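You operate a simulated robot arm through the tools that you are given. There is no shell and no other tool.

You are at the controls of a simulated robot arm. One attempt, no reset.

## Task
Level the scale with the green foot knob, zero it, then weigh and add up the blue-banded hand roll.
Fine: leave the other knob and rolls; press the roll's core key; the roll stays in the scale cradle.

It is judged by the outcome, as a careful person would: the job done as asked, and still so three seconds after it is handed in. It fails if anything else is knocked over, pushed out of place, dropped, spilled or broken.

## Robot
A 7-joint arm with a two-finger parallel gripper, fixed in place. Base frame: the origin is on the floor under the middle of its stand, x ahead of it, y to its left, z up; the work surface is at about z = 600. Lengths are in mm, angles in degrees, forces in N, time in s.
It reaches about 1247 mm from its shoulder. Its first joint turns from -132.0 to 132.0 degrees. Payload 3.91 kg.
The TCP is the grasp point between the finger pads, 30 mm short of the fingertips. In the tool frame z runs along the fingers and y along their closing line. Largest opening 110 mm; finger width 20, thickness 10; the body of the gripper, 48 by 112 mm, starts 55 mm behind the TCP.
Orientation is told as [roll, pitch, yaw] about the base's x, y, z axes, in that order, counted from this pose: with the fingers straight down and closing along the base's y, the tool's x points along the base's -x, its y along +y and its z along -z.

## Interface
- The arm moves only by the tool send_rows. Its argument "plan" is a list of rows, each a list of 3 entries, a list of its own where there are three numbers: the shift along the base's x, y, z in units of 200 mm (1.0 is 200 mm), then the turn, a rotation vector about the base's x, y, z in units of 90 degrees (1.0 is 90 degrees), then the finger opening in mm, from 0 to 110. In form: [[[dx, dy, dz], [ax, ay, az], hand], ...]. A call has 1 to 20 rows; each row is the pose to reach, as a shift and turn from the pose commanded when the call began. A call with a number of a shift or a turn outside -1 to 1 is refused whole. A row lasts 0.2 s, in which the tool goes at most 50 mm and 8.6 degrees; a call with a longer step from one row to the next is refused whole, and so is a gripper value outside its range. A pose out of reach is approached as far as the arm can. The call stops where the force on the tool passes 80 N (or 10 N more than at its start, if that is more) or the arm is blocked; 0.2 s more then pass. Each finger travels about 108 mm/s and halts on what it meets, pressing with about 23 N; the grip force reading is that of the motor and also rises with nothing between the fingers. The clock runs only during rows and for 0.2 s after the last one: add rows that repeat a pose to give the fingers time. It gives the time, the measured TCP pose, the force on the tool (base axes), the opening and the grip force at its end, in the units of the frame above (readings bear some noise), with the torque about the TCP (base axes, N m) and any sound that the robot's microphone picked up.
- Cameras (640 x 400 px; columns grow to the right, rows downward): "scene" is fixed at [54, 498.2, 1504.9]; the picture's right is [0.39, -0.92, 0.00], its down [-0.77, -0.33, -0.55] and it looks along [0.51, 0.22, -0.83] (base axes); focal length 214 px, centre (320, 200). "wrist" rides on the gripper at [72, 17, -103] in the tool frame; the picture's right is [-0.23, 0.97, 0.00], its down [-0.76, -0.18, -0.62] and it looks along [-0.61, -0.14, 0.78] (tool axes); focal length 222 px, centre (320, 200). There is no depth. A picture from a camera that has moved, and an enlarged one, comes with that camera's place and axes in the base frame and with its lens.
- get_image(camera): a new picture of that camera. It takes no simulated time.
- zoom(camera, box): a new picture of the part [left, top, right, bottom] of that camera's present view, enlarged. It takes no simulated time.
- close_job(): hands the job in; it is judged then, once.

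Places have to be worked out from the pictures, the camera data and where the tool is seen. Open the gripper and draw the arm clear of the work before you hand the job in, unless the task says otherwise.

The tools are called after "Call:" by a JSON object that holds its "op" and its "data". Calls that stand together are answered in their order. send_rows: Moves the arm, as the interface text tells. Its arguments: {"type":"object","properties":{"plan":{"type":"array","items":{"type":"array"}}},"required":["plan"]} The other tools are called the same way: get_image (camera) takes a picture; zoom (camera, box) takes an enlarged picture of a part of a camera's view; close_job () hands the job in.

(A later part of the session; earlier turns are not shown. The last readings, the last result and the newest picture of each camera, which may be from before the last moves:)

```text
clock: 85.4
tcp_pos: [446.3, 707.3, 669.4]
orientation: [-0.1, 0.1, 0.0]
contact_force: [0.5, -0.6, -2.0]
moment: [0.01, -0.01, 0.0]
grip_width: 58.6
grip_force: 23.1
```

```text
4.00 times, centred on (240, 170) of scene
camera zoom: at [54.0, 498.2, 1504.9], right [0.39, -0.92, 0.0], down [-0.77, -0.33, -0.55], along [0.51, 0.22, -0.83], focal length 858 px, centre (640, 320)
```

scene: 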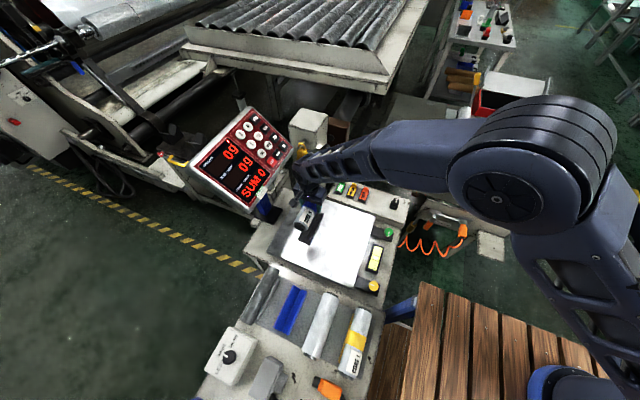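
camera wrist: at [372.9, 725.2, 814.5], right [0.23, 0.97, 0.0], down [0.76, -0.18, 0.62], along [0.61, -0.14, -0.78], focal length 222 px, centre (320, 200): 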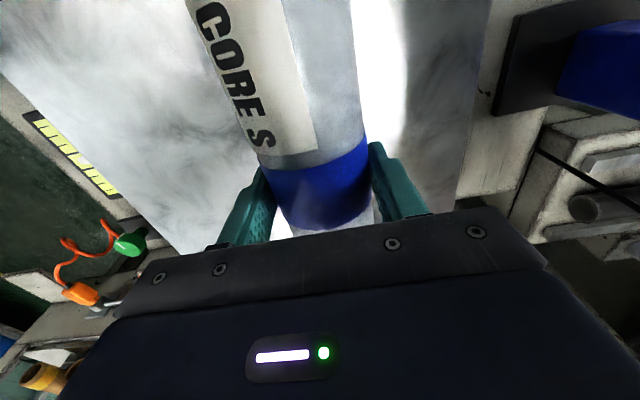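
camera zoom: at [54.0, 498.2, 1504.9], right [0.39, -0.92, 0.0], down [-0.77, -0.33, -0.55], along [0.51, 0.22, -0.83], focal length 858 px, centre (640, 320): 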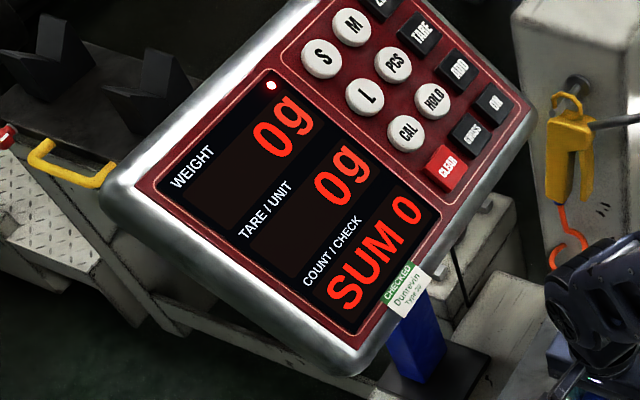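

Call:
{"op": "send_rows", "data": {"plan": [[[0, 0, -0.0075], [0, 0, 0], 0], [[0, 0, -0.015], [0, 0, 0], 0], [[0, 0, -0.0225], [0, 0, 0], 0], [[0, 0, -0.0225], [0, 0, 0], 0]]}}

Call:
{"op": "zoom", "data": {"camera": "scene", "box": [190, 120, 290, 220]}}

Call:
{"op": "zoom", "data": {"camera": "wrist", "box": [180, 80, 460, 260]}}

```text
clock: 86.4
tcp_pos: [445.0, 709.6, 664.3]
orientation: [-0.2, 0.0, 0.0]
contact_force: [-0.5, 0.2, -2.0]
moment: [0.04, 0.04, -0.02]
grip_width: 58.5
grip_force: 23.0
```

```text
4.00 times, centred on (240, 170) of scene
camera zoom: at [54.0, 498.2, 1504.9], right [0.39, -0.92, 0.0], down [-0.77, -0.33, -0.55], along [0.51, 0.22, -0.83], focal length 858 px, centre (640, 320)
```

zoom: 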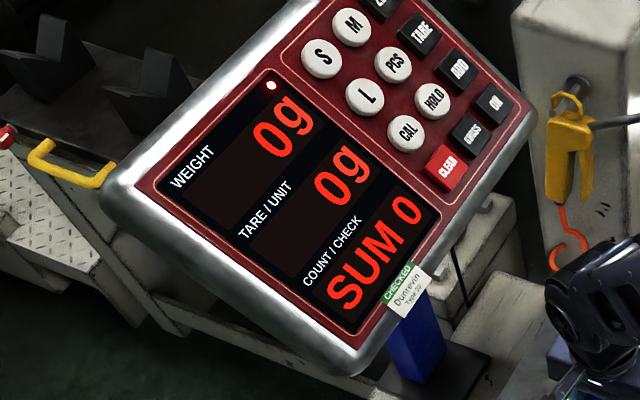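

```text
2.22 times, centred on (320, 170) of wrist
camera zoom: at [372.8, 725.5, 769.7], right [0.23, 0.97, 0.0], down [0.76, -0.18, 0.62], along [0.61, -0.14, -0.78], focal length 494 px, centre (320, 267)
```

zoom: 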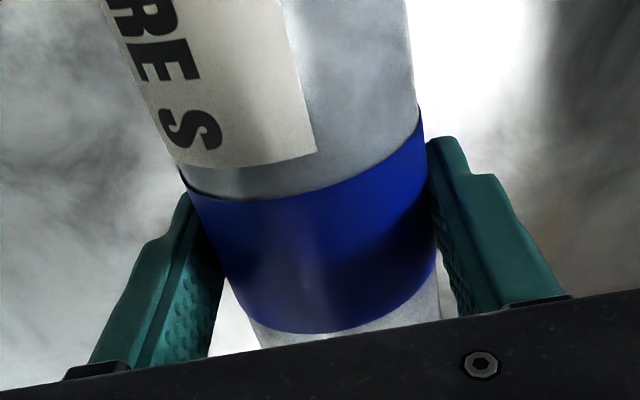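

Call:
{"op": "send_rows", "data": {"plan": [[[0, 0, -0.0075], [0, 0, 0], 0], [[0, 0, -0.015], [0, 0, 0], 0], [[0, 0, -0.0225], [0, 0, 0], 0], [[0, 0, -0.0225], [0, 0, 0], 0]]}}

Call:
{"op": "zoom", "data": {"camera": "scene", "box": [190, 120, 290, 220]}}

Call:
{"op": "zoom", "data": {"camera": "scene", "box": [290, 205, 350, 255]}}

```text
clock: 87.4
tcp_pos: [445.6, 710.9, 663.4]
orientation: [0.0, -0.1, 0.0]
contact_force: [0.3, 15.4, 21.1]
moment: [0.36, 0.12, -0.11]
grip_width: 58.7
grip_force: 23.0
```

```text
4.00 times, centred on (240, 170) of scene
camera zoom: at [54.0, 498.2, 1504.9], right [0.39, -0.92, 0.0], down [-0.77, -0.33, -0.55], along [0.51, 0.22, -0.83], focal length 858 px, centre (640, 320)
```

zoom: 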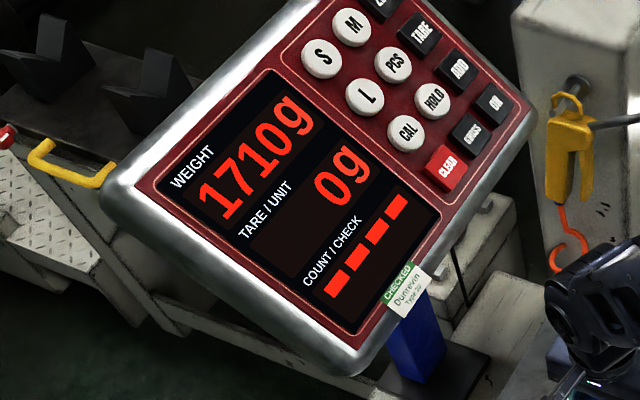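

```text
8.00 times, centred on (320, 230) of scene
camera zoom: at [54.0, 498.2, 1504.9], right [0.39, -0.92, 0.0], down [-0.77, -0.33, -0.55], along [0.51, 0.22, -0.83], focal length 1716 px, centre (320, -40)
```

zoom: 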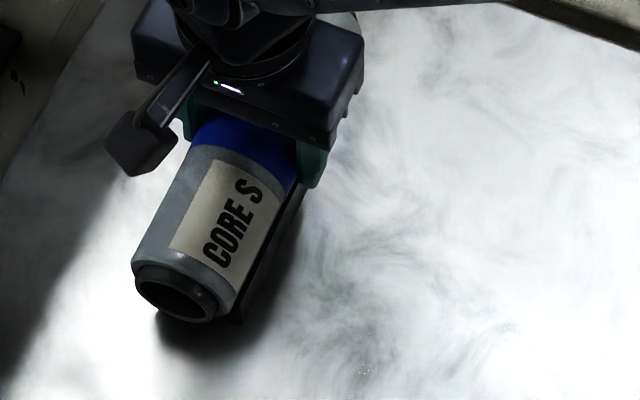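

Contact: the scale responded, and the force (+15 y, +21 z) says the roll touches the -y wall of the V. I'll ease up and shift +y a little to centre it.

Call:
{"op": "send_rows", "data": {"plan": [[[0, 0, 0.01], [0, 0, 0], 0], [[0, 0.005, 0.015], [0, 0, 0], 0], [[0, 0.01, 0.015], [0, 0, 0], 0], [[0, 0.01, 0.015], [0, 0, 0], 0]]}}

Call:
{"op": "zoom", "data": {"camera": "scene", "box": [190, 120, 290, 220]}}

```text
clock: 88.4
tcp_pos: [446.3, 709.5, 664.2]
orientation: [-0.3, 0.0, 0.1]
contact_force: [-1.4, 3.5, 3.1]
moment: [0.06, -0.38, 0.25]
grip_width: 58.3
grip_force: 23.0
```

```text
4.00 times, centred on (240, 170) of scene
camera zoom: at [54.0, 498.2, 1504.9], right [0.39, -0.92, 0.0], down [-0.77, -0.33, -0.55], along [0.51, 0.22, -0.83], focal length 858 px, centre (640, 320)
```

zoom: 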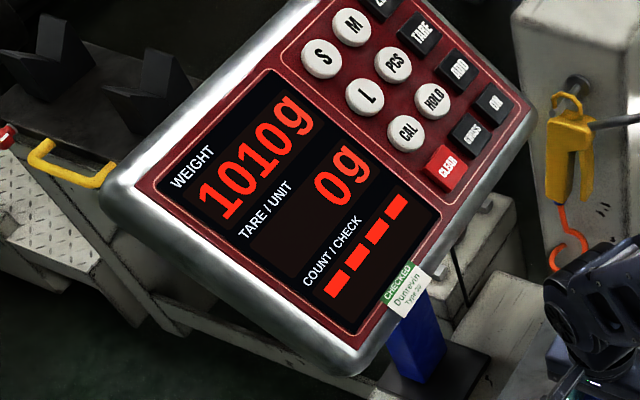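

Call:
{"op": "send_rows", "data": {"plan": [[[0, 0.005, 0], [0, 0, 0], 0], [[0, 0.01, 0], [0, 0, 0], 0], [[0, 0.01, 0], [0, 0, 0], 0]]}}

Call:
{"op": "zoom", "data": {"camera": "scene", "box": [190, 120, 290, 220]}}

```text
clock: 89.2
tcp_pos: [445.8, 710.3, 663.8]
orientation: [-0.2, 0.0, -0.1]
contact_force: [0.1, -13.0, 3.6]
moment: [-0.28, -0.05, -0.11]
grip_width: 58.6
grip_force: 23.1
```

```text
4.00 times, centred on (240, 170) of scene
camera zoom: at [54.0, 498.2, 1504.9], right [0.39, -0.92, 0.0], down [-0.77, -0.33, -0.55], along [0.51, 0.22, -0.83], focal length 858 px, centre (640, 320)
```

zoom: 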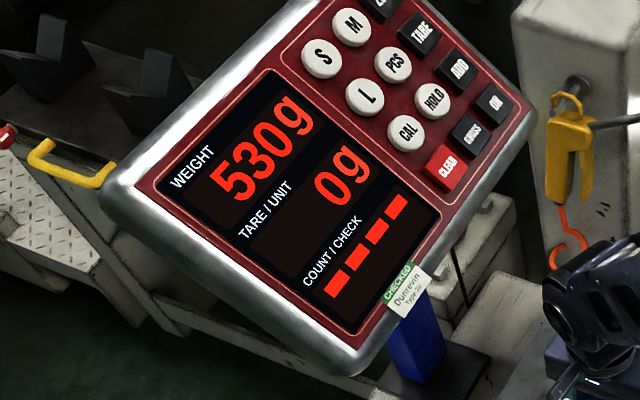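

Now the +y wall pushes back, so the roll is essentially seated between both walls. I'll back off 0.8 mm in y to balance it.

Call:
{"op": "send_rows", "data": {"plan": [[[0, -0.002, 0], [0, 0, 0], 0], [[0, -0.004, 0], [0, 0, 0], 0], [[0, -0.004, 0], [0, 0, 0], 0]]}}

Call:
{"op": "zoom", "data": {"camera": "wrist", "box": [180, 80, 460, 260]}}

```text
clock: 90.0
tcp_pos: [446.7, 711.4, 663.0]
orientation: [-0.2, -0.1, 0.1]
contact_force: [3.1, -10.9, 4.4]
moment: [-0.18, -0.08, 0.13]
grip_width: 58.6
grip_force: 23.0
```

```text
2.22 times, centred on (320, 170) of wrist
camera zoom: at [373.4, 728.4, 768.3], right [0.23, 0.97, 0.0], down [0.76, -0.18, 0.62], along [0.61, -0.14, -0.78], focal length 494 px, centre (320, 267)
```

zoom: 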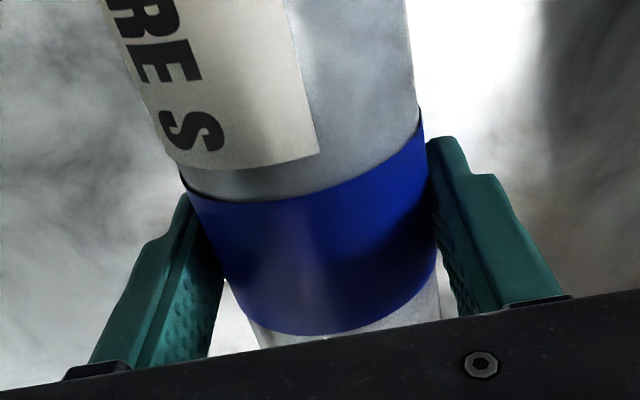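

Call:
{"op": "send_rows", "data": {"plan": [[[0, -0.003, 0], [0, 0, 0], 0], [[0, -0.005, 0], [0, 0, 0], 0], [[0, -0.005, 0], [0, 0, 0], 0]]}}

Call:
{"op": "zoom", "data": {"camera": "scene", "box": [190, 120, 290, 220]}}

```text
clock: 90.8
tcp_pos: [445.8, 711.2, 664.2]
orientation: [-0.2, 0.1, 0.0]
contact_force: [-0.1, -2.3, 2.5]
moment: [0.04, -0.34, -0.15]
grip_width: 58.5
grip_force: 23.3
```

```text
4.00 times, centred on (240, 170) of scene
camera zoom: at [54.0, 498.2, 1504.9], right [0.39, -0.92, 0.0], down [-0.77, -0.33, -0.55], along [0.51, 0.22, -0.83], focal length 858 px, centre (640, 320)
```

zoom: 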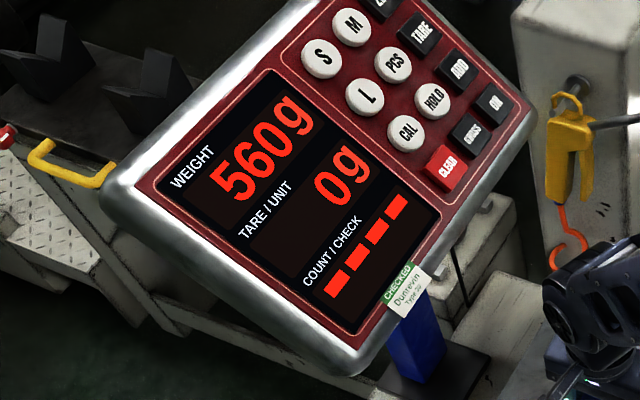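

The side force is now near zero and the roll is seated with a light downward preload. I'll open the fingers slowly to release it.

Call:
{"op": "send_rows", "data": {"plan": [[[0, 0, 0], [0, 0, 0], 59], [[0, 0, 0], [0, 0, 0], 60], [[0, 0, 0], [0, 0, 0], 62], [[0, 0, 0], [0, 0, 0], 66], [[0, 0, 0], [0, 0, 0], 72], [[0, 0, 0], [0, 0, 0], 80], [[0, 0, 0], [0, 0, 0], 88], [[0, 0, 0], [0, 0, 0], 88]]}}

Call:
{"op": "zoom", "data": {"camera": "wrist", "box": [180, 80, 460, 260]}}

Call:
{"op": "zoom", "data": {"camera": "scene", "box": [190, 120, 290, 220]}}

Call:
{"op": "zoom", "data": {"camera": "scene", "box": [290, 205, 350, 255]}}

```text
clock: 92.6
tcp_pos: [446.1, 710.7, 663.5]
orientation: [-0.2, 0.0, 0.0]
contact_force: [-0.4, -0.5, -0.1]
moment: [-0.01, 0.03, 0.0]
grip_width: 88.2
grip_force: 0.0
```

```text
2.22 times, centred on (320, 170) of wrist
camera zoom: at [372.9, 727.8, 768.0], right [0.23, 0.97, 0.0], down [0.76, -0.18, 0.62], along [0.61, -0.14, -0.78], focal length 494 px, centre (320, 267)
```

zoom: 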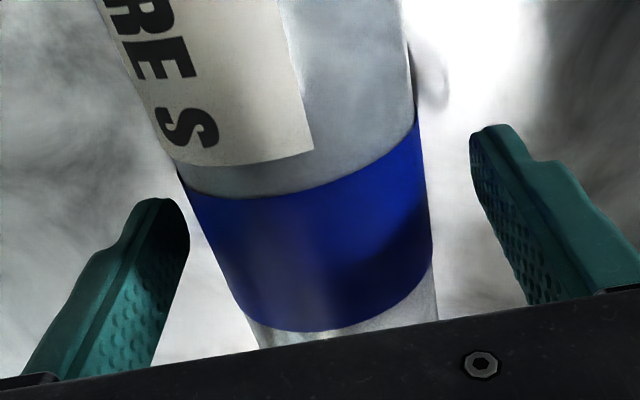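

```text
4.00 times, centred on (240, 170) of scene
camera zoom: at [54.0, 498.2, 1504.9], right [0.39, -0.92, 0.0], down [-0.77, -0.33, -0.55], along [0.51, 0.22, -0.83], focal length 858 px, centre (640, 320)
```

zoom: 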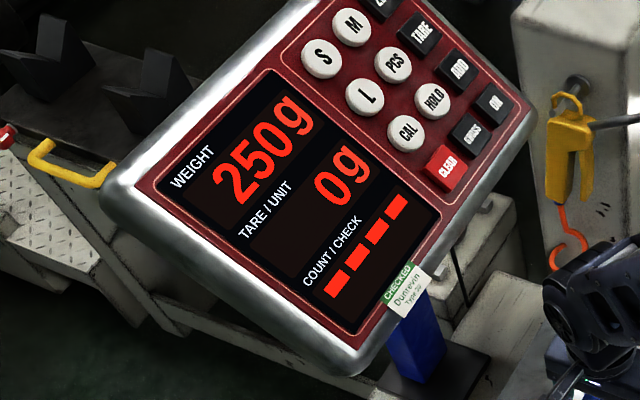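

```text
8.00 times, centred on (320, 230) of scene
camera zoom: at [54.0, 498.2, 1504.9], right [0.39, -0.92, 0.0], down [-0.77, -0.33, -0.55], along [0.51, 0.22, -0.83], focal length 1716 px, centre (320, -40)
```

zoom: 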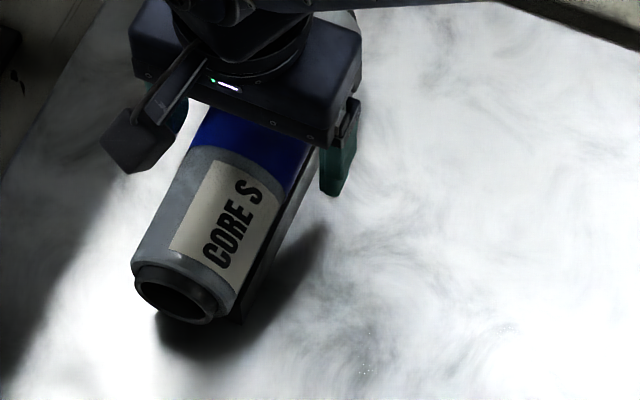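

Released: the scale reads 250 g and the roll rests in the cradle. Lifting straight up, clear of the roll.

Call:
{"op": "send_rows", "data": {"plan": [[[0, 0, 0.03], [0, 0, 0], 90], [[0, 0, 0.1], [0, 0, 0], 95], [[0, 0, 0.2], [0, 0, 0], 100], [[0, 0, 0.35], [0, 0, 0], 100], [[0, 0, 0.55], [0, 0, 0], 100], [[0, 0, 0.75], [0, 0, 0], 90], [[0, 0, 0.95], [0, 0, 0], 70], [[0, 0, 1.0], [0, 0, 0], 50], [[0, 0, 1.0], [0, 0, 0], 40]]}}

Call:
{"op": "get_image", "data": {"camera": "scene"}}

Call:
{"op": "zoom", "data": {"camera": "scene", "box": [190, 100, 290, 220]}}

Call:
{"op": "zoom", "data": {"camera": "scene", "box": [270, 190, 350, 260]}}

```text
clock: 94.6
tcp_pos: [444.4, 710.3, 865.0]
orientation: [-0.2, -0.1, 0.0]
contact_force: [-0.1, 0.5, 0.5]
moment: [0.0, 0.03, 0.02]
grip_width: 40.2
grip_force: 0.0
```

```text
taken
```

scene: 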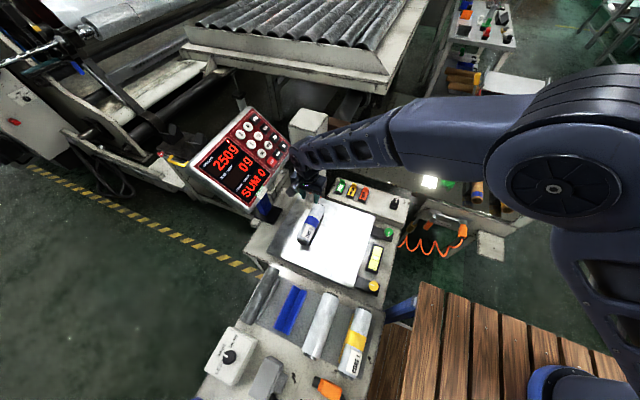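

```text
3.33 times, centred on (240, 160) of scene
camera zoom: at [54.0, 498.2, 1504.9], right [0.39, -0.92, 0.0], down [-0.77, -0.33, -0.55], along [0.51, 0.22, -0.83], focal length 715 px, centre (587, 333)
```

zoom: 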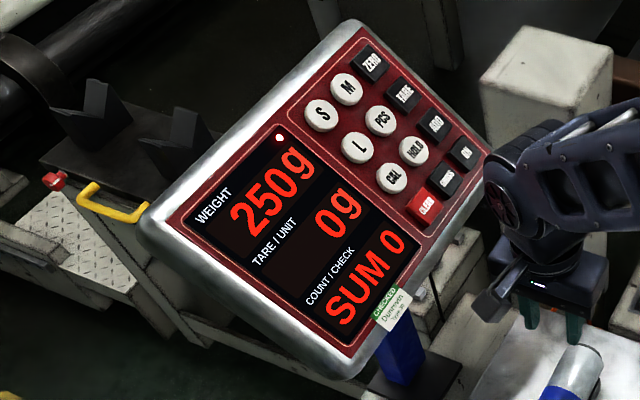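

```text
5.71 times, centred on (310, 225) of scene
camera zoom: at [54.0, 498.2, 1504.9], right [0.39, -0.92, 0.0], down [-0.77, -0.33, -0.55], along [0.51, 0.22, -0.83], focal length 1226 px, centre (377, 57)
```

zoom: 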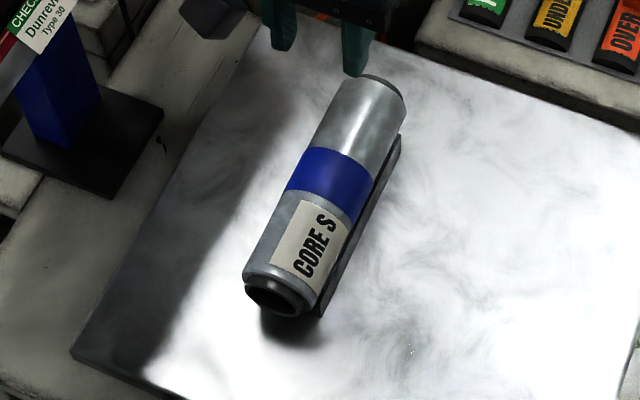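

The weight is stable at 250 g with SUM 0. Next I'll press the roll's core key S; first rising and tilting, with the fingers closed.

Call:
{"op": "send_rows", "data": {"plan": [[[0.01, 0.0, 0.18], [0, 0, 0], 20], [[0.03, 0.01, 0.38], [0.08, 0, 0], 0], [[0.05, 0.02, 0.58], [0.17, 0, 0], 0], [[0.07, 0.03, 0.78], [0.26, 0, 0], 0], [[0.09, 0.04, 0.95], [0.35, 0, 0], 0], [[0.1, 0.05, 1.0], [0.433, 0, 0], 0], [[0.1, 0.05, 1.0], [0.433, 0, 0], 0]]}}

Call:
{"op": "send_rows", "data": {"plan": [[[0.01, 0.12, 0.08], [0, 0, 0], 0], [[0.03, 0.3, 0.14], [0, 0, 0], 0], [[0.045, 0.5, 0.18], [0, 0, 0], 0], [[0.06, 0.7, 0.195], [0, 0, 0], 0], [[0.07, 0.86, 0.1975], [0, 0, 0], 0], [[0.08, 0.963, 0.1975], [0, 0, 0], 0], [[0.08, 0.963, 0.1975], [0, 0, 0], 0]]}}

Call:
{"op": "get_image", "data": {"camera": "wrist"}}

Call:
{"op": "zoom", "data": {"camera": "scene", "box": [200, 90, 320, 170]}}

```text
clock: 96.2
tcp_pos: [464.5, 720.8, 1064.7]
orientation: [38.7, 0.1, 0.0]
contact_force: [0.3, -0.2, 0.3]
moment: [-0.02, 0.0, 0.04]
grip_width: 0.0
grip_force: 22.2
```

```text
clock: 97.8
tcp_pos: [481.4, 913.3, 1103.9]
orientation: [38.8, 0.0, -0.1]
contact_force: [-0.1, -0.5, -0.3]
moment: [0.0, 0.01, 0.02]
grip_width: 0.0
grip_force: 22.8
```

```text
taken
camera wrist: at [409.3, 861.4, 1195.9], right [0.23, 0.76, 0.61], down [0.76, -0.53, 0.37], along [0.61, 0.38, -0.7], focal length 222 px, centre (320, 200)
```

wrist: 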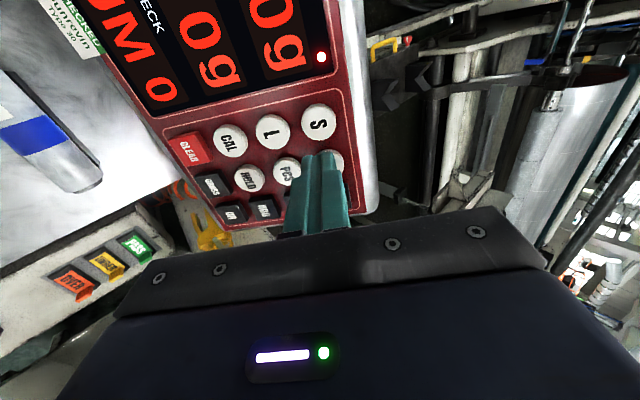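

```text
5.00 times, centred on (260, 130) of scene
camera zoom: at [54.0, 498.2, 1504.9], right [0.39, -0.92, 0.0], down [-0.77, -0.33, -0.55], along [0.51, 0.22, -0.83], focal length 1072 px, centre (620, 550)
```

zoom: 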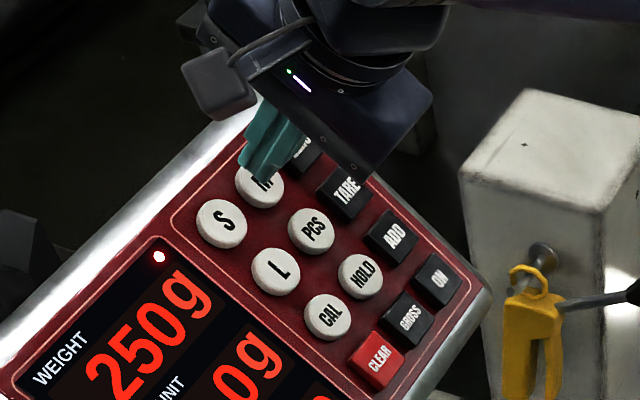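

S sits exactly on the tool axis at the expected range. I'll advance 58 mm, then creep.

Call:
{"op": "send_rows", "data": {"plan": [[[0, 0.04, -0.05], [0, 0, 0], 0], [[0, 0.09, -0.111], [0, 0, 0], 0], [[0, 0.14, -0.173], [0, 0, 0], 0], [[0, 0.1825, -0.2254], [0, 0, 0], 0], [[0, 0.1825, -0.2254], [0, 0, 0], 0]]}}

Call:
{"op": "zoom", "data": {"camera": "wrist", "box": [250, 90, 400, 200]}}

Call:
{"op": "zoom", "data": {"camera": "scene", "box": [220, 100, 290, 150]}}

```text
clock: 99.0
tcp_pos: [482.0, 950.0, 1057.8]
orientation: [38.7, 0.0, 0.0]
contact_force: [-0.2, 0.1, 1.1]
moment: [0.02, -0.01, -0.02]
grip_width: 0.1
grip_force: 23.3
```

```text
3.64 times, centred on (325, 145) of wrist
camera zoom: at [409.1, 898.1, 1150.1], right [0.23, 0.76, 0.61], down [0.76, -0.53, 0.38], along [0.61, 0.38, -0.7], focal length 808 px, centre (302, 400)
```

zoom: 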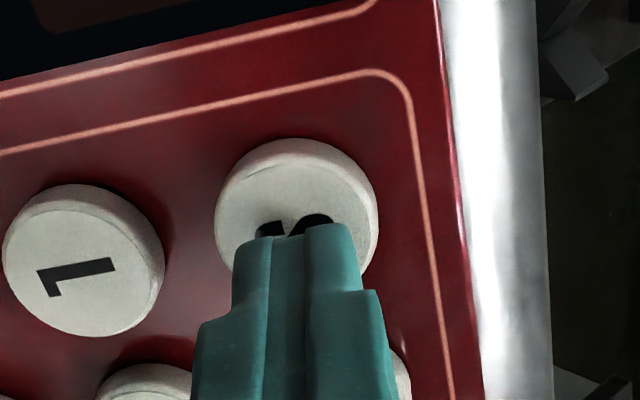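

```text
8.00 times, centred on (255, 125) of scene
camera zoom: at [54.0, 498.2, 1504.9], right [0.39, -0.92, 0.0], down [-0.77, -0.33, -0.55], along [0.51, 0.22, -0.83], focal length 1716 px, centre (840, 800)
```

zoom: 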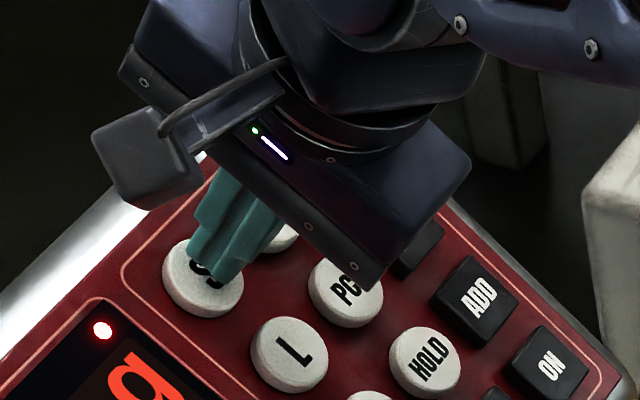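

The tip is on line with S and about 12 mm away. Creeping forward 10 mm.

Call:
{"op": "send_rows", "data": {"plan": [[[0, 0.0079, -0.0097], [0, 0, 0], 0], [[0, 0.0157, -0.0194], [0, 0, 0], 0], [[0, 0.0236, -0.0291], [0, 0, 0], 0], [[0, 0.0315, -0.0388], [0, 0, 0], 0]]}}

Call:
{"op": "zoom", "data": {"camera": "scene", "box": [190, 100, 290, 220]}}

```text
clock: 100.0
tcp_pos: [480.6, 955.8, 1050.8]
orientation: [38.8, -0.1, 0.0]
contact_force: [0.2, -0.7, 1.4]
moment: [0.0, 0.02, 0.02]
grip_width: 0.0
grip_force: 22.3
```

```text
3.33 times, centred on (240, 160) of scene
camera zoom: at [54.0, 498.2, 1504.9], right [0.39, -0.92, 0.0], down [-0.77, -0.33, -0.55], along [0.51, 0.22, -0.83], focal length 715 px, centre (587, 333)
```

zoom: 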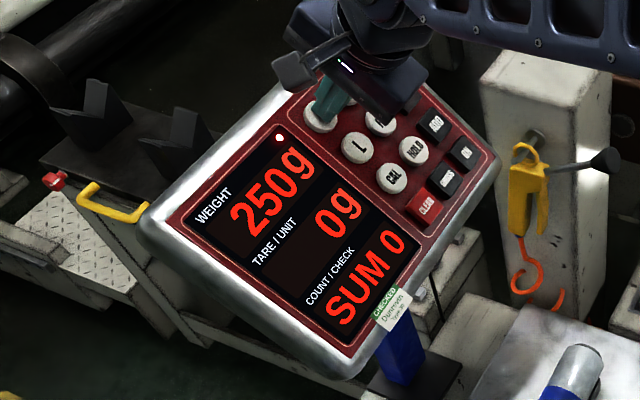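

Contact is starting. Creeping 2.5 mm more to click.

Call:
{"op": "send_rows", "data": {"plan": [[[0, 0.0079, -0.0097], [0, 0, 0], 0]]}}

```text
clock: 100.4
tcp_pos: [481.8, 958.1, 1049.5]
orientation: [38.8, 0.0, -0.1]
contact_force: [0.4, -1.8, 1.8]
moment: [0.03, 0.02, -0.02]
grip_width: 0.0
grip_force: 23.5
heard: click
```

A click was heard. Retracting from S along the same line and checking the display.

Call:
{"op": "send_rows", "data": {"plan": [[[0, -0.03, 0.037], [0, 0, 0], 0], [[0, -0.09, 0.111], [0, 0, 0], 0], [[0, -0.18, 0.222], [0, 0, 0], 0], [[0, -0.25, 0.309], [0, 0, 0], 0], [[0, -0.25, 0.309], [0, 0, 0], 0]]}}

Call:
{"op": "zoom", "data": {"camera": "scene", "box": [190, 100, 290, 220]}}

Call:
{"op": "get_image", "data": {"camera": "wrist"}}

```text
clock: 101.6
tcp_pos: [480.9, 908.0, 1109.2]
orientation: [38.8, 0.0, -0.1]
contact_force: [-0.3, 0.2, 0.4]
moment: [-0.01, 0.01, 0.03]
grip_width: 0.0
grip_force: 23.5
```

```text
3.33 times, centred on (240, 160) of scene
camera zoom: at [54.0, 498.2, 1504.9], right [0.39, -0.92, 0.0], down [-0.77, -0.33, -0.55], along [0.51, 0.22, -0.83], focal length 715 px, centre (587, 333)
```

zoom: 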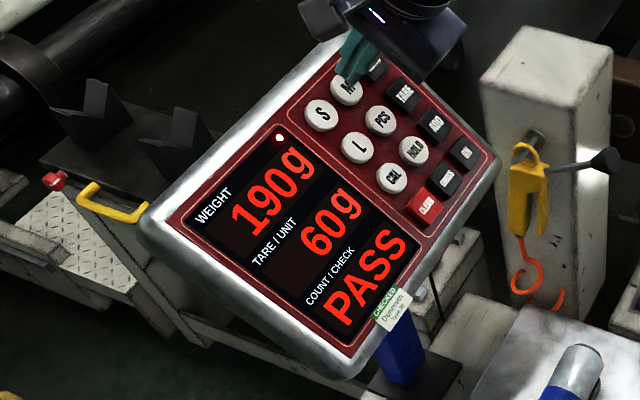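

```text
taken
camera wrist: at [408.7, 855.6, 1202.0], right [0.23, 0.76, 0.61], down [0.76, -0.53, 0.37], along [0.61, 0.38, -0.7], focal length 222 px, centre (320, 200)
```

wrist: 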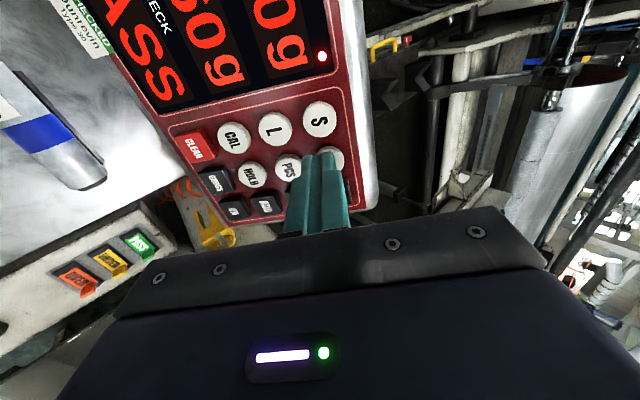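

The display now shows net 190 g, tare 60 g and PASS. Next I'll move to a standoff 100 mm off the ADD key at about (566, 906, 971).

Call:
{"op": "send_rows", "data": {"plan": [[[0.06, -0.065, -0.03], [0, 0, 0], 0], [[0.16, -0.13, -0.09], [0, 0, 0], 0], [[0.26, -0.2, -0.16], [0, 0, 0], 0], [[0.35, -0.27, -0.24], [0, 0, 0], 0], [[0.4275, -0.325, -0.305], [0, 0, 0], 0], [[0.4275, -0.325, -0.305], [0, 0, 0], 0]]}}

Call:
{"op": "get_image", "data": {"camera": "wrist"}}

Call:
{"op": "zoom", "data": {"camera": "scene", "box": [200, 90, 320, 220]}}

```text
clock: 103.0
tcp_pos: [567.0, 842.4, 1047.9]
orientation: [38.7, 0.1, -0.1]
contact_force: [-0.9, 0.3, -0.3]
moment: [0.01, -0.01, -0.02]
grip_width: 0.1
grip_force: 23.2
```

```text
taken
camera wrist: at [494.6, 790.8, 1140.0], right [0.23, 0.76, 0.61], down [0.76, -0.53, 0.37], along [0.61, 0.38, -0.7], focal length 222 px, centre (320, 200)
```

wrist: 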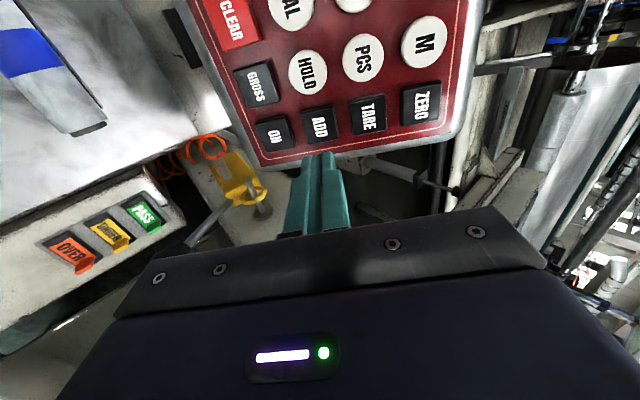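

```text
3.08 times, centred on (260, 155) of scene
camera zoom: at [54.0, 498.2, 1504.9], right [0.39, -0.92, 0.0], down [-0.77, -0.33, -0.55], along [0.51, 0.22, -0.83], focal length 660 px, centre (505, 338)
```

zoom: 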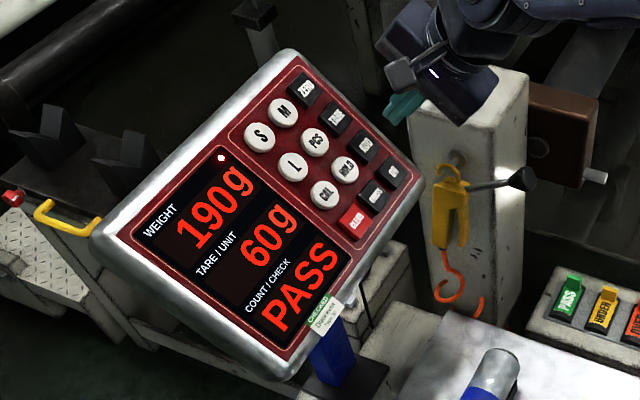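

ADD sits right on the tool axis in the wrist view. Advancing 58 mm, then creeping.

Call:
{"op": "send_rows", "data": {"plan": [[[0, 0.04, -0.05], [0, 0, 0], 0], [[0, 0.09, -0.111], [0, 0, 0], 0], [[0, 0.14, -0.173], [0, 0, 0], 0], [[0, 0.1825, -0.2254], [0, 0, 0], 0], [[0, 0.1825, -0.2254], [0, 0, 0], 0]]}}

Call:
{"op": "zoom", "data": {"camera": "wrist", "box": [230, 90, 420, 200]}}

Call:
{"op": "zoom", "data": {"camera": "scene", "box": [220, 100, 310, 160]}}

```text
clock: 104.2
tcp_pos: [567.4, 878.5, 1004.9]
orientation: [38.7, 0.1, 0.0]
contact_force: [-1.3, 0.6, -0.5]
moment: [0.0, 0.01, 0.01]
grip_width: 0.4
grip_force: 22.9
```

```text
3.37 times, centred on (325, 145) of wrist
camera zoom: at [494.6, 827.8, 1096.2], right [0.23, 0.76, 0.61], down [0.76, -0.53, 0.38], along [0.61, 0.38, -0.7], focal length 748 px, centre (303, 385)
```

zoom: 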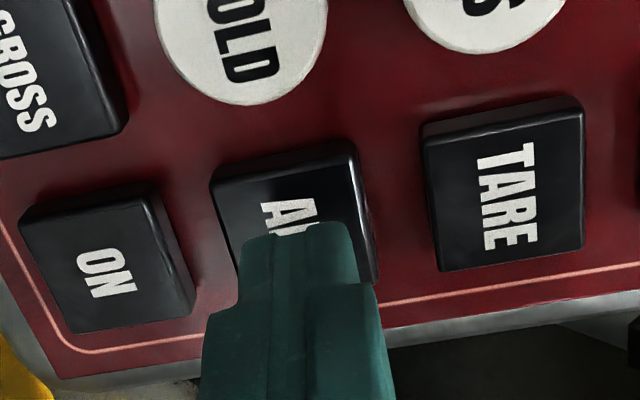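

```text
6.67 times, centred on (265, 130) of scene
camera zoom: at [54.0, 498.2, 1504.9], right [0.39, -0.92, 0.0], down [-0.77, -0.33, -0.55], along [0.51, 0.22, -0.83], focal length 1430 px, centre (687, 667)
```

zoom: 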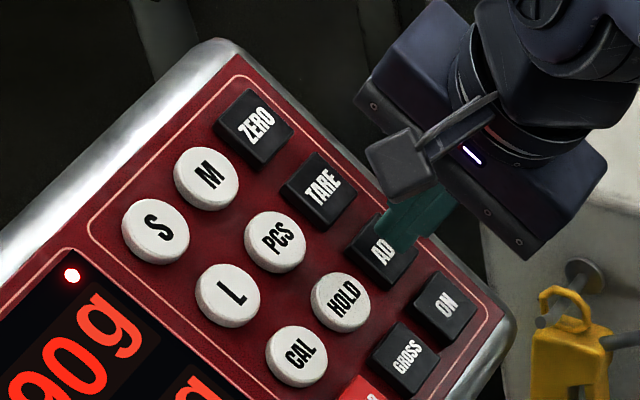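

The tip lines up with ADD only. Creeping 7.5 mm forward.

Call:
{"op": "send_rows", "data": {"plan": [[[0, 0.0079, -0.0097], [0, 0, 0], 0], [[0, 0.0157, -0.0194], [0, 0, 0], 0], [[0, 0.0236, -0.0291], [0, 0, 0], 0]]}}

```text
clock: 105.0
tcp_pos: [566.7, 883.3, 998.5]
orientation: [38.9, 0.0, 0.0]
contact_force: [-0.3, 0.0, -0.4]
moment: [0.01, -0.01, -0.01]
grip_width: 0.2
grip_force: 23.0
```

Call:
{"op": "send_rows", "data": {"plan": [[[0, 0.0079, -0.0097], [0, 0, 0], 0], [[0, 0.0126, -0.0155], [0, 0, 0], 0]]}}

```text
clock: 105.6
tcp_pos: [566.5, 885.7, 995.4]
orientation: [38.8, 0.0, 0.0]
contact_force: [0.0, -0.3, 0.1]
moment: [0.03, -0.01, 0.02]
grip_width: 0.1
grip_force: 22.5
```

No contact yet (the tip is at ~(566, 904.5, 972)). Creeping 2.5 mm at a time.

Call:
{"op": "send_rows", "data": {"plan": [[[0, 0.0079, -0.0097], [0, 0, 0], 0]]}}

```text
clock: 106.0
tcp_pos: [566.5, 887.4, 992.6]
orientation: [38.8, 0.0, -0.1]
contact_force: [-0.4, 0.0, 0.0]
moment: [0.0, 0.03, 0.0]
grip_width: 0.2
grip_force: 23.3
```

Call:
{"op": "send_rows", "data": {"plan": [[[0, 0.0079, -0.0097], [0, 0, 0], 0]]}}

```text
clock: 106.4
tcp_pos: [566.6, 889.5, 990.8]
orientation: [38.6, 0.0, 0.0]
contact_force: [0.6, -1.2, 0.8]
moment: [0.02, 0.0, 0.0]
grip_width: 0.0
grip_force: 23.1
```

Contact is beginning. One more 2 mm step.

Call:
{"op": "send_rows", "data": {"plan": [[[0, 0.0063, -0.0078], [0, 0, 0], 0]]}}

```text
clock: 106.8
tcp_pos: [567.8, 891.5, 990.1]
orientation: [38.8, 0.0, 0.0]
contact_force: [-0.5, -1.2, 0.8]
moment: [0.03, -0.03, -0.03]
grip_width: 0.0
grip_force: 22.7
heard: click
```

A click was heard on ADD. Retracting and checking the display.

Call:
{"op": "send_rows", "data": {"plan": [[[0, -0.03, 0.037], [0, 0, 0], 0], [[0, -0.09, 0.111], [0, 0, 0], 0], [[0, -0.18, 0.222], [0, 0, 0], 0], [[0, -0.28, 0.346], [0, 0, 0], 0], [[0, -0.28, 0.346], [0, 0, 0], 0]]}}

Call:
{"op": "zoom", "data": {"camera": "scene", "box": [190, 100, 290, 220]}}

Call:
{"op": "zoom", "data": {"camera": "scene", "box": [260, 180, 410, 300]}}

```text
clock: 108.0
tcp_pos: [566.0, 834.5, 1058.3]
orientation: [38.7, 0.0, 0.0]
contact_force: [0.0, -1.0, 0.3]
moment: [-0.02, -0.01, -0.01]
grip_width: 0.2
grip_force: 23.6
```

```text
3.33 times, centred on (240, 160) of scene
camera zoom: at [54.0, 498.2, 1504.9], right [0.39, -0.92, 0.0], down [-0.77, -0.33, -0.55], along [0.51, 0.22, -0.83], focal length 715 px, centre (587, 333)
```

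zoom: 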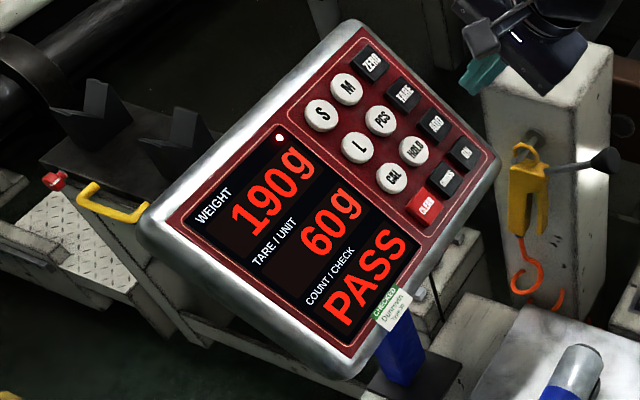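

```text
3.33 times, centred on (335, 240) of scene
camera zoom: at [54.0, 498.2, 1504.9], right [0.39, -0.92, 0.0], down [-0.77, -0.33, -0.55], along [0.51, 0.22, -0.83], focal length 715 px, centre (270, 67)
```

zoom: 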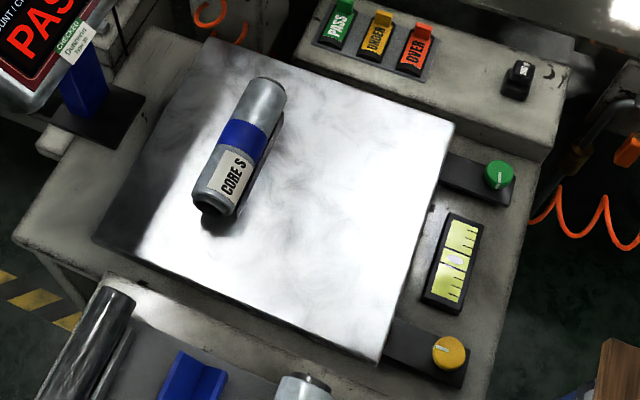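

The display still shows PASS with net 190 g. I'll hold for a moment and look again to see whether the sum shows.

Call:
{"op": "send_rows", "data": {"plan": [[[0, -0.05, 0.06], [0, 0, 0], 0], [[0, -0.1, 0.12], [0, 0, 0], 0], [[0, -0.1, 0.12], [0, 0, 0], 0], [[0, -0.1, 0.12], [0, 0, 0], 0], [[0, -0.1, 0.12], [0, 0, 0], 0]]}}

Call:
{"op": "zoom", "data": {"camera": "scene", "box": [190, 100, 290, 220]}}

Call:
{"op": "get_image", "data": {"camera": "wrist"}}

```text
clock: 109.2
tcp_pos: [567.0, 814.8, 1084.2]
orientation: [38.7, -0.1, -0.1]
contact_force: [0.3, 0.2, 0.3]
moment: [-0.01, -0.01, 0.0]
grip_width: 0.2
grip_force: 22.8
```

```text
3.33 times, centred on (240, 160) of scene
camera zoom: at [54.0, 498.2, 1504.9], right [0.39, -0.92, 0.0], down [-0.77, -0.33, -0.55], along [0.51, 0.22, -0.83], focal length 715 px, centre (587, 333)
```

zoom: 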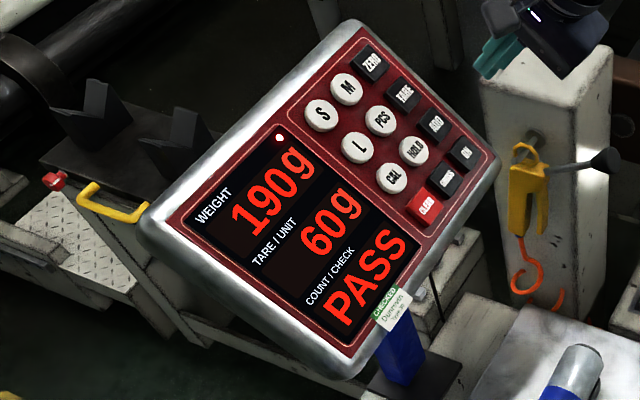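

```text
taken
camera wrist: at [494.3, 763.1, 1176.0], right [0.23, 0.76, 0.61], down [0.76, -0.53, 0.37], along [0.61, 0.38, -0.7], focal length 222 px, centre (320, 200)
```

wrist: 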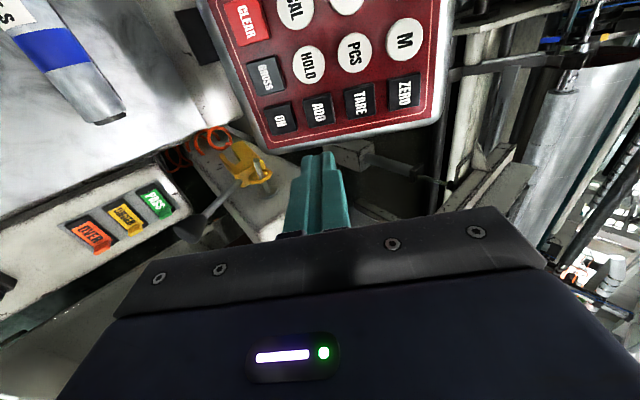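

I'll take a tight look at the display for any change, then wait a few seconds and compare.

Call:
{"op": "zoom", "data": {"camera": "scene", "box": [195, 135, 275, 205]}}

Call:
{"op": "send_rows", "data": {"plan": [[[0, 0, 0], [0, 0, 0], 0], [[0, 0, 0], [0, 0, 0], 0], [[0, 0, 0], [0, 0, 0], 0], [[0, 0, 0], [0, 0, 0], 0], [[0, 0, 0], [0, 0, 0], 0], [[0, 0, 0], [0, 0, 0], 0], [[0, 0, 0], [0, 0, 0], 0], [[0, 0, 0], [0, 0, 0], 0], [[0, 0, 0], [0, 0, 0], 0], [[0, 0, 0], [0, 0, 0], 0], [[0, 0, 0], [0, 0, 0], 0], [[0, 0, 0], [0, 0, 0], 0], [[0, 0, 0], [0, 0, 0], 0], [[0, 0, 0], [0, 0, 0], 0], [[0, 0, 0], [0, 0, 0], 0]]}}

Call:
{"op": "zoom", "data": {"camera": "scene", "box": [195, 135, 275, 205]}}

```text
5.71 times, centred on (235, 170) of scene
camera zoom: at [54.0, 498.2, 1504.9], right [0.39, -0.92, 0.0], down [-0.77, -0.33, -0.55], along [0.51, 0.22, -0.83], focal length 1226 px, centre (806, 371)
```

zoom: 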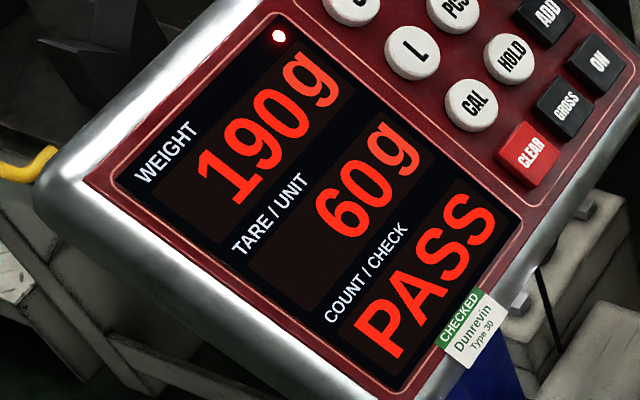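

```text
clock: 112.4
tcp_pos: [567.3, 814.5, 1083.7]
orientation: [38.7, 0.0, 0.0]
contact_force: [0.5, 0.1, -0.6]
moment: [0.01, 0.0, -0.02]
grip_width: 0.0
grip_force: 23.2
```

```text
5.71 times, centred on (235, 170) of scene
camera zoom: at [54.0, 498.2, 1504.9], right [0.39, -0.92, 0.0], down [-0.77, -0.33, -0.55], along [0.51, 0.22, -0.83], focal length 1226 px, centre (806, 371)
```

zoom: 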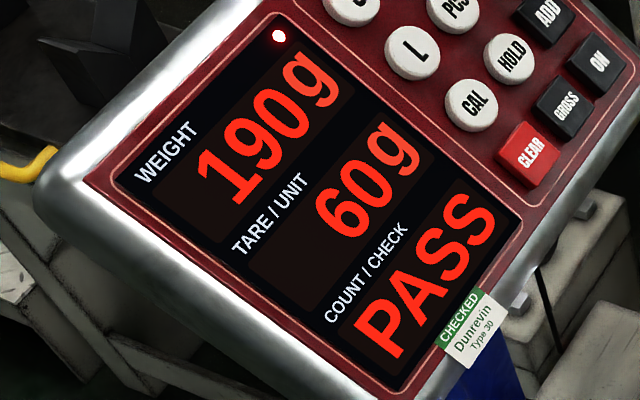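

The display hasn't changed since before ADD. I'll inspect the ADD key and the level vial closely before deciding anything.

Call:
{"op": "zoom", "data": {"camera": "wrist", "box": [210, 0, 460, 160]}}

Call:
{"op": "zoom", "data": {"camera": "scene", "box": [370, 252, 382, 264]}}

Call:
{"op": "zoom", "data": {"camera": "scene", "box": [235, 105, 295, 170]}}

```text
2.50 times, centred on (335, 80) of wrist
camera zoom: at [494.3, 763.1, 1175.9], right [0.23, 0.76, 0.61], down [0.76, -0.53, 0.37], along [0.61, 0.38, -0.7], focal length 555 px, centre (282, 500)
```

zoom: 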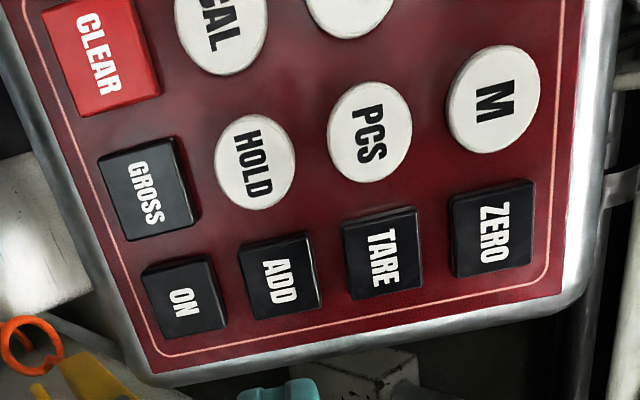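

```text
16.00 times, centred on (376, 258) of scene
camera zoom: at [54.0, 498.2, 1504.9], right [0.39, -0.92, 0.0], down [-0.77, -0.33, -0.55], along [0.51, 0.22, -0.83], focal length 3432 px, centre (-576, -728)
```

zoom: 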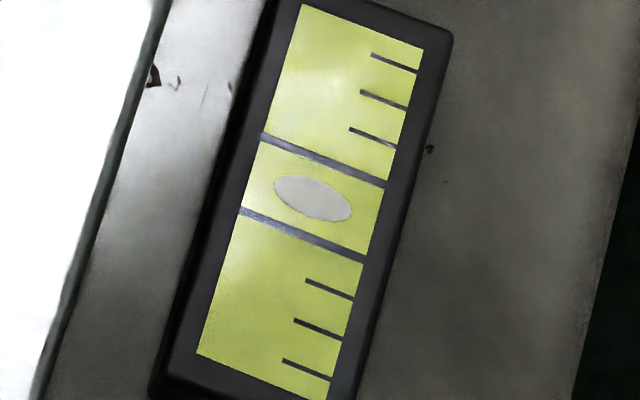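

```text
6.15 times, centred on (265, 138) of scene
camera zoom: at [54.0, 498.2, 1504.9], right [0.39, -0.92, 0.0], down [-0.77, -0.33, -0.55], along [0.51, 0.22, -0.83], focal length 1320 px, centre (658, 585)
```

zoom: 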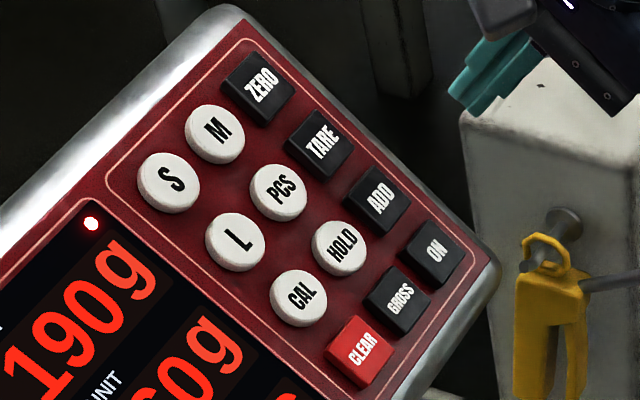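

The keys look normal and the level is still centred. I'll bring the wrist camera over the display face to check for any small indicator I can't resolve from the scene camera.

Call:
{"op": "send_rows", "data": {"plan": [[[-0.1, 0, 0.06], [0, 0, 0], 0], [[-0.3, 0, 0.14], [0, 0, 0], 0], [[-0.5, 0, 0.22], [0, 0, 0], 0], [[-0.7, 0, 0.3], [0, 0, 0], 0], [[-0.9, 0, 0.34], [0, 0, 0], 0], [[-1.0, 0, 0.34], [0, 0, 0], 0], [[-1.0, 0, 0.34], [0, 0, 0], 0]]}}

Call:
{"op": "get_image", "data": {"camera": "wrist"}}

```text
clock: 114.0
tcp_pos: [365.2, 814.6, 1150.9]
orientation: [38.6, 0.0, 0.0]
contact_force: [1.1, 0.6, 0.5]
moment: [0.0, 0.01, 0.0]
grip_width: 0.1
grip_force: 23.1
```

```text
taken
camera wrist: at [293.1, 763.2, 1243.5], right [0.23, 0.76, 0.61], down [0.76, -0.53, 0.37], along [0.61, 0.38, -0.7], focal length 222 px, centre (320, 200)
```

wrist: 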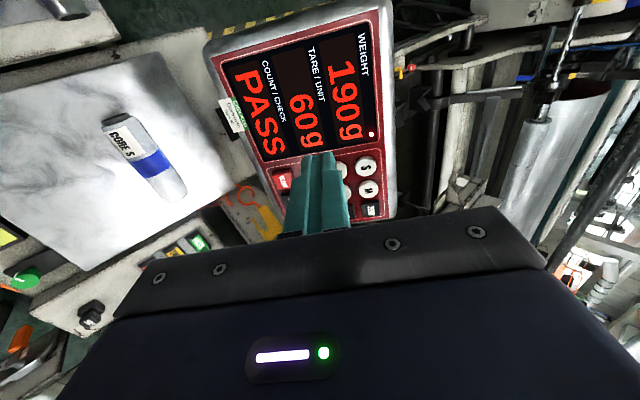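

Call:
{"op": "zoom", "data": {"camera": "wrist", "box": [200, 10, 400, 180]}}

Call:
{"op": "zoom", "data": {"camera": "wrist", "box": [70, 80, 230, 230]}}

```text
2.35 times, centred on (300, 95) of wrist
camera zoom: at [293.1, 763.2, 1243.5], right [0.23, 0.76, 0.61], down [0.76, -0.53, 0.37], along [0.61, 0.38, -0.7], focal length 523 px, centre (367, 447)
```

zoom: 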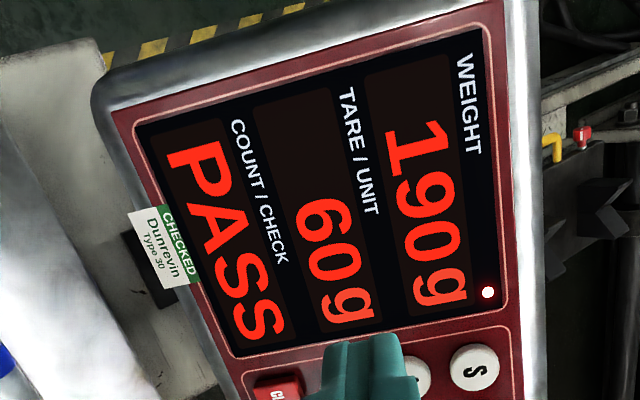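

```text
2.67 times, centred on (150, 155) of wrist
camera zoom: at [293.1, 763.2, 1243.5], right [0.23, 0.76, 0.61], down [0.76, -0.53, 0.37], along [0.61, 0.38, -0.7], focal length 592 px, centre (773, 320)
```

zoom: 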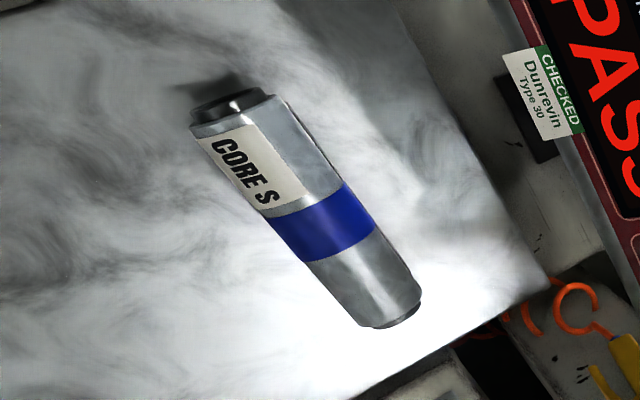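

There are no other indicators; the display is stable at 190 g net, tare 60 g, PASS. I'll withdraw the arm clear with the gripper opening, then look at the display again after more time has passed.

Call:
{"op": "send_rows", "data": {"plan": [[[-0.02, -0.15, 0.1], [-0.06, 0, 0], 0], [[-0.05, -0.32, 0.2], [-0.13, 0, 0], 10], [[-0.1, -0.5, 0.32], [-0.21, 0, 0], 30], [[-0.16, -0.68, 0.44], [-0.29, 0, 0], 60], [[-0.22, -0.85, 0.55], [-0.37, 0, 0], 90], [[-0.27, -0.95, 0.6], [-0.43, 0, 0], 110], [[-0.27, -0.95, 0.6], [-0.43, 0, 0], 110], [[-0.27, -0.95, 0.6], [-0.43, 0, 0], 110]]}}

Call:
{"op": "get_image", "data": {"camera": "scene"}}

Call:
{"op": "zoom", "data": {"camera": "scene", "box": [190, 100, 290, 220]}}

```text
clock: 115.8
tcp_pos: [312.2, 625.9, 1272.4]
orientation: [-0.1, 0.0, 0.0]
contact_force: [0.3, -0.3, 0.4]
moment: [0.01, 0.01, -0.01]
grip_width: 110.0
grip_force: 0.1
```

```text
taken
```

scene: 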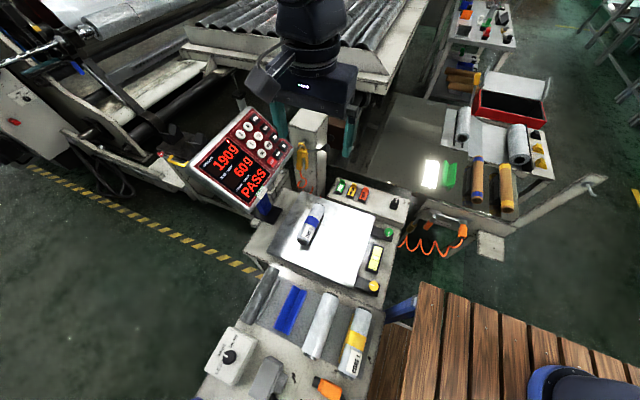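

```text
3.33 times, centred on (240, 160) of scene
camera zoom: at [54.0, 498.2, 1504.9], right [0.39, -0.92, 0.0], down [-0.77, -0.33, -0.55], along [0.51, 0.22, -0.83], focal length 715 px, centre (587, 333)
```

zoom: 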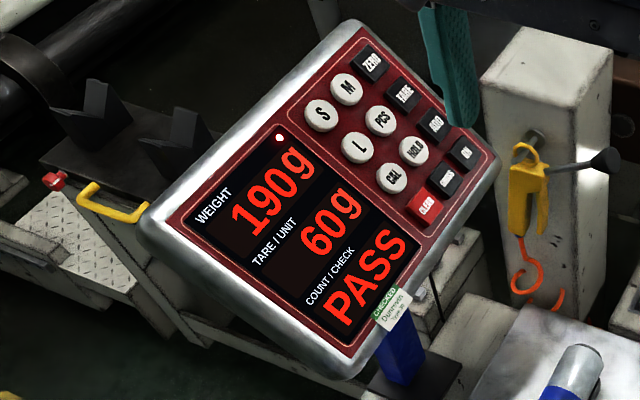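

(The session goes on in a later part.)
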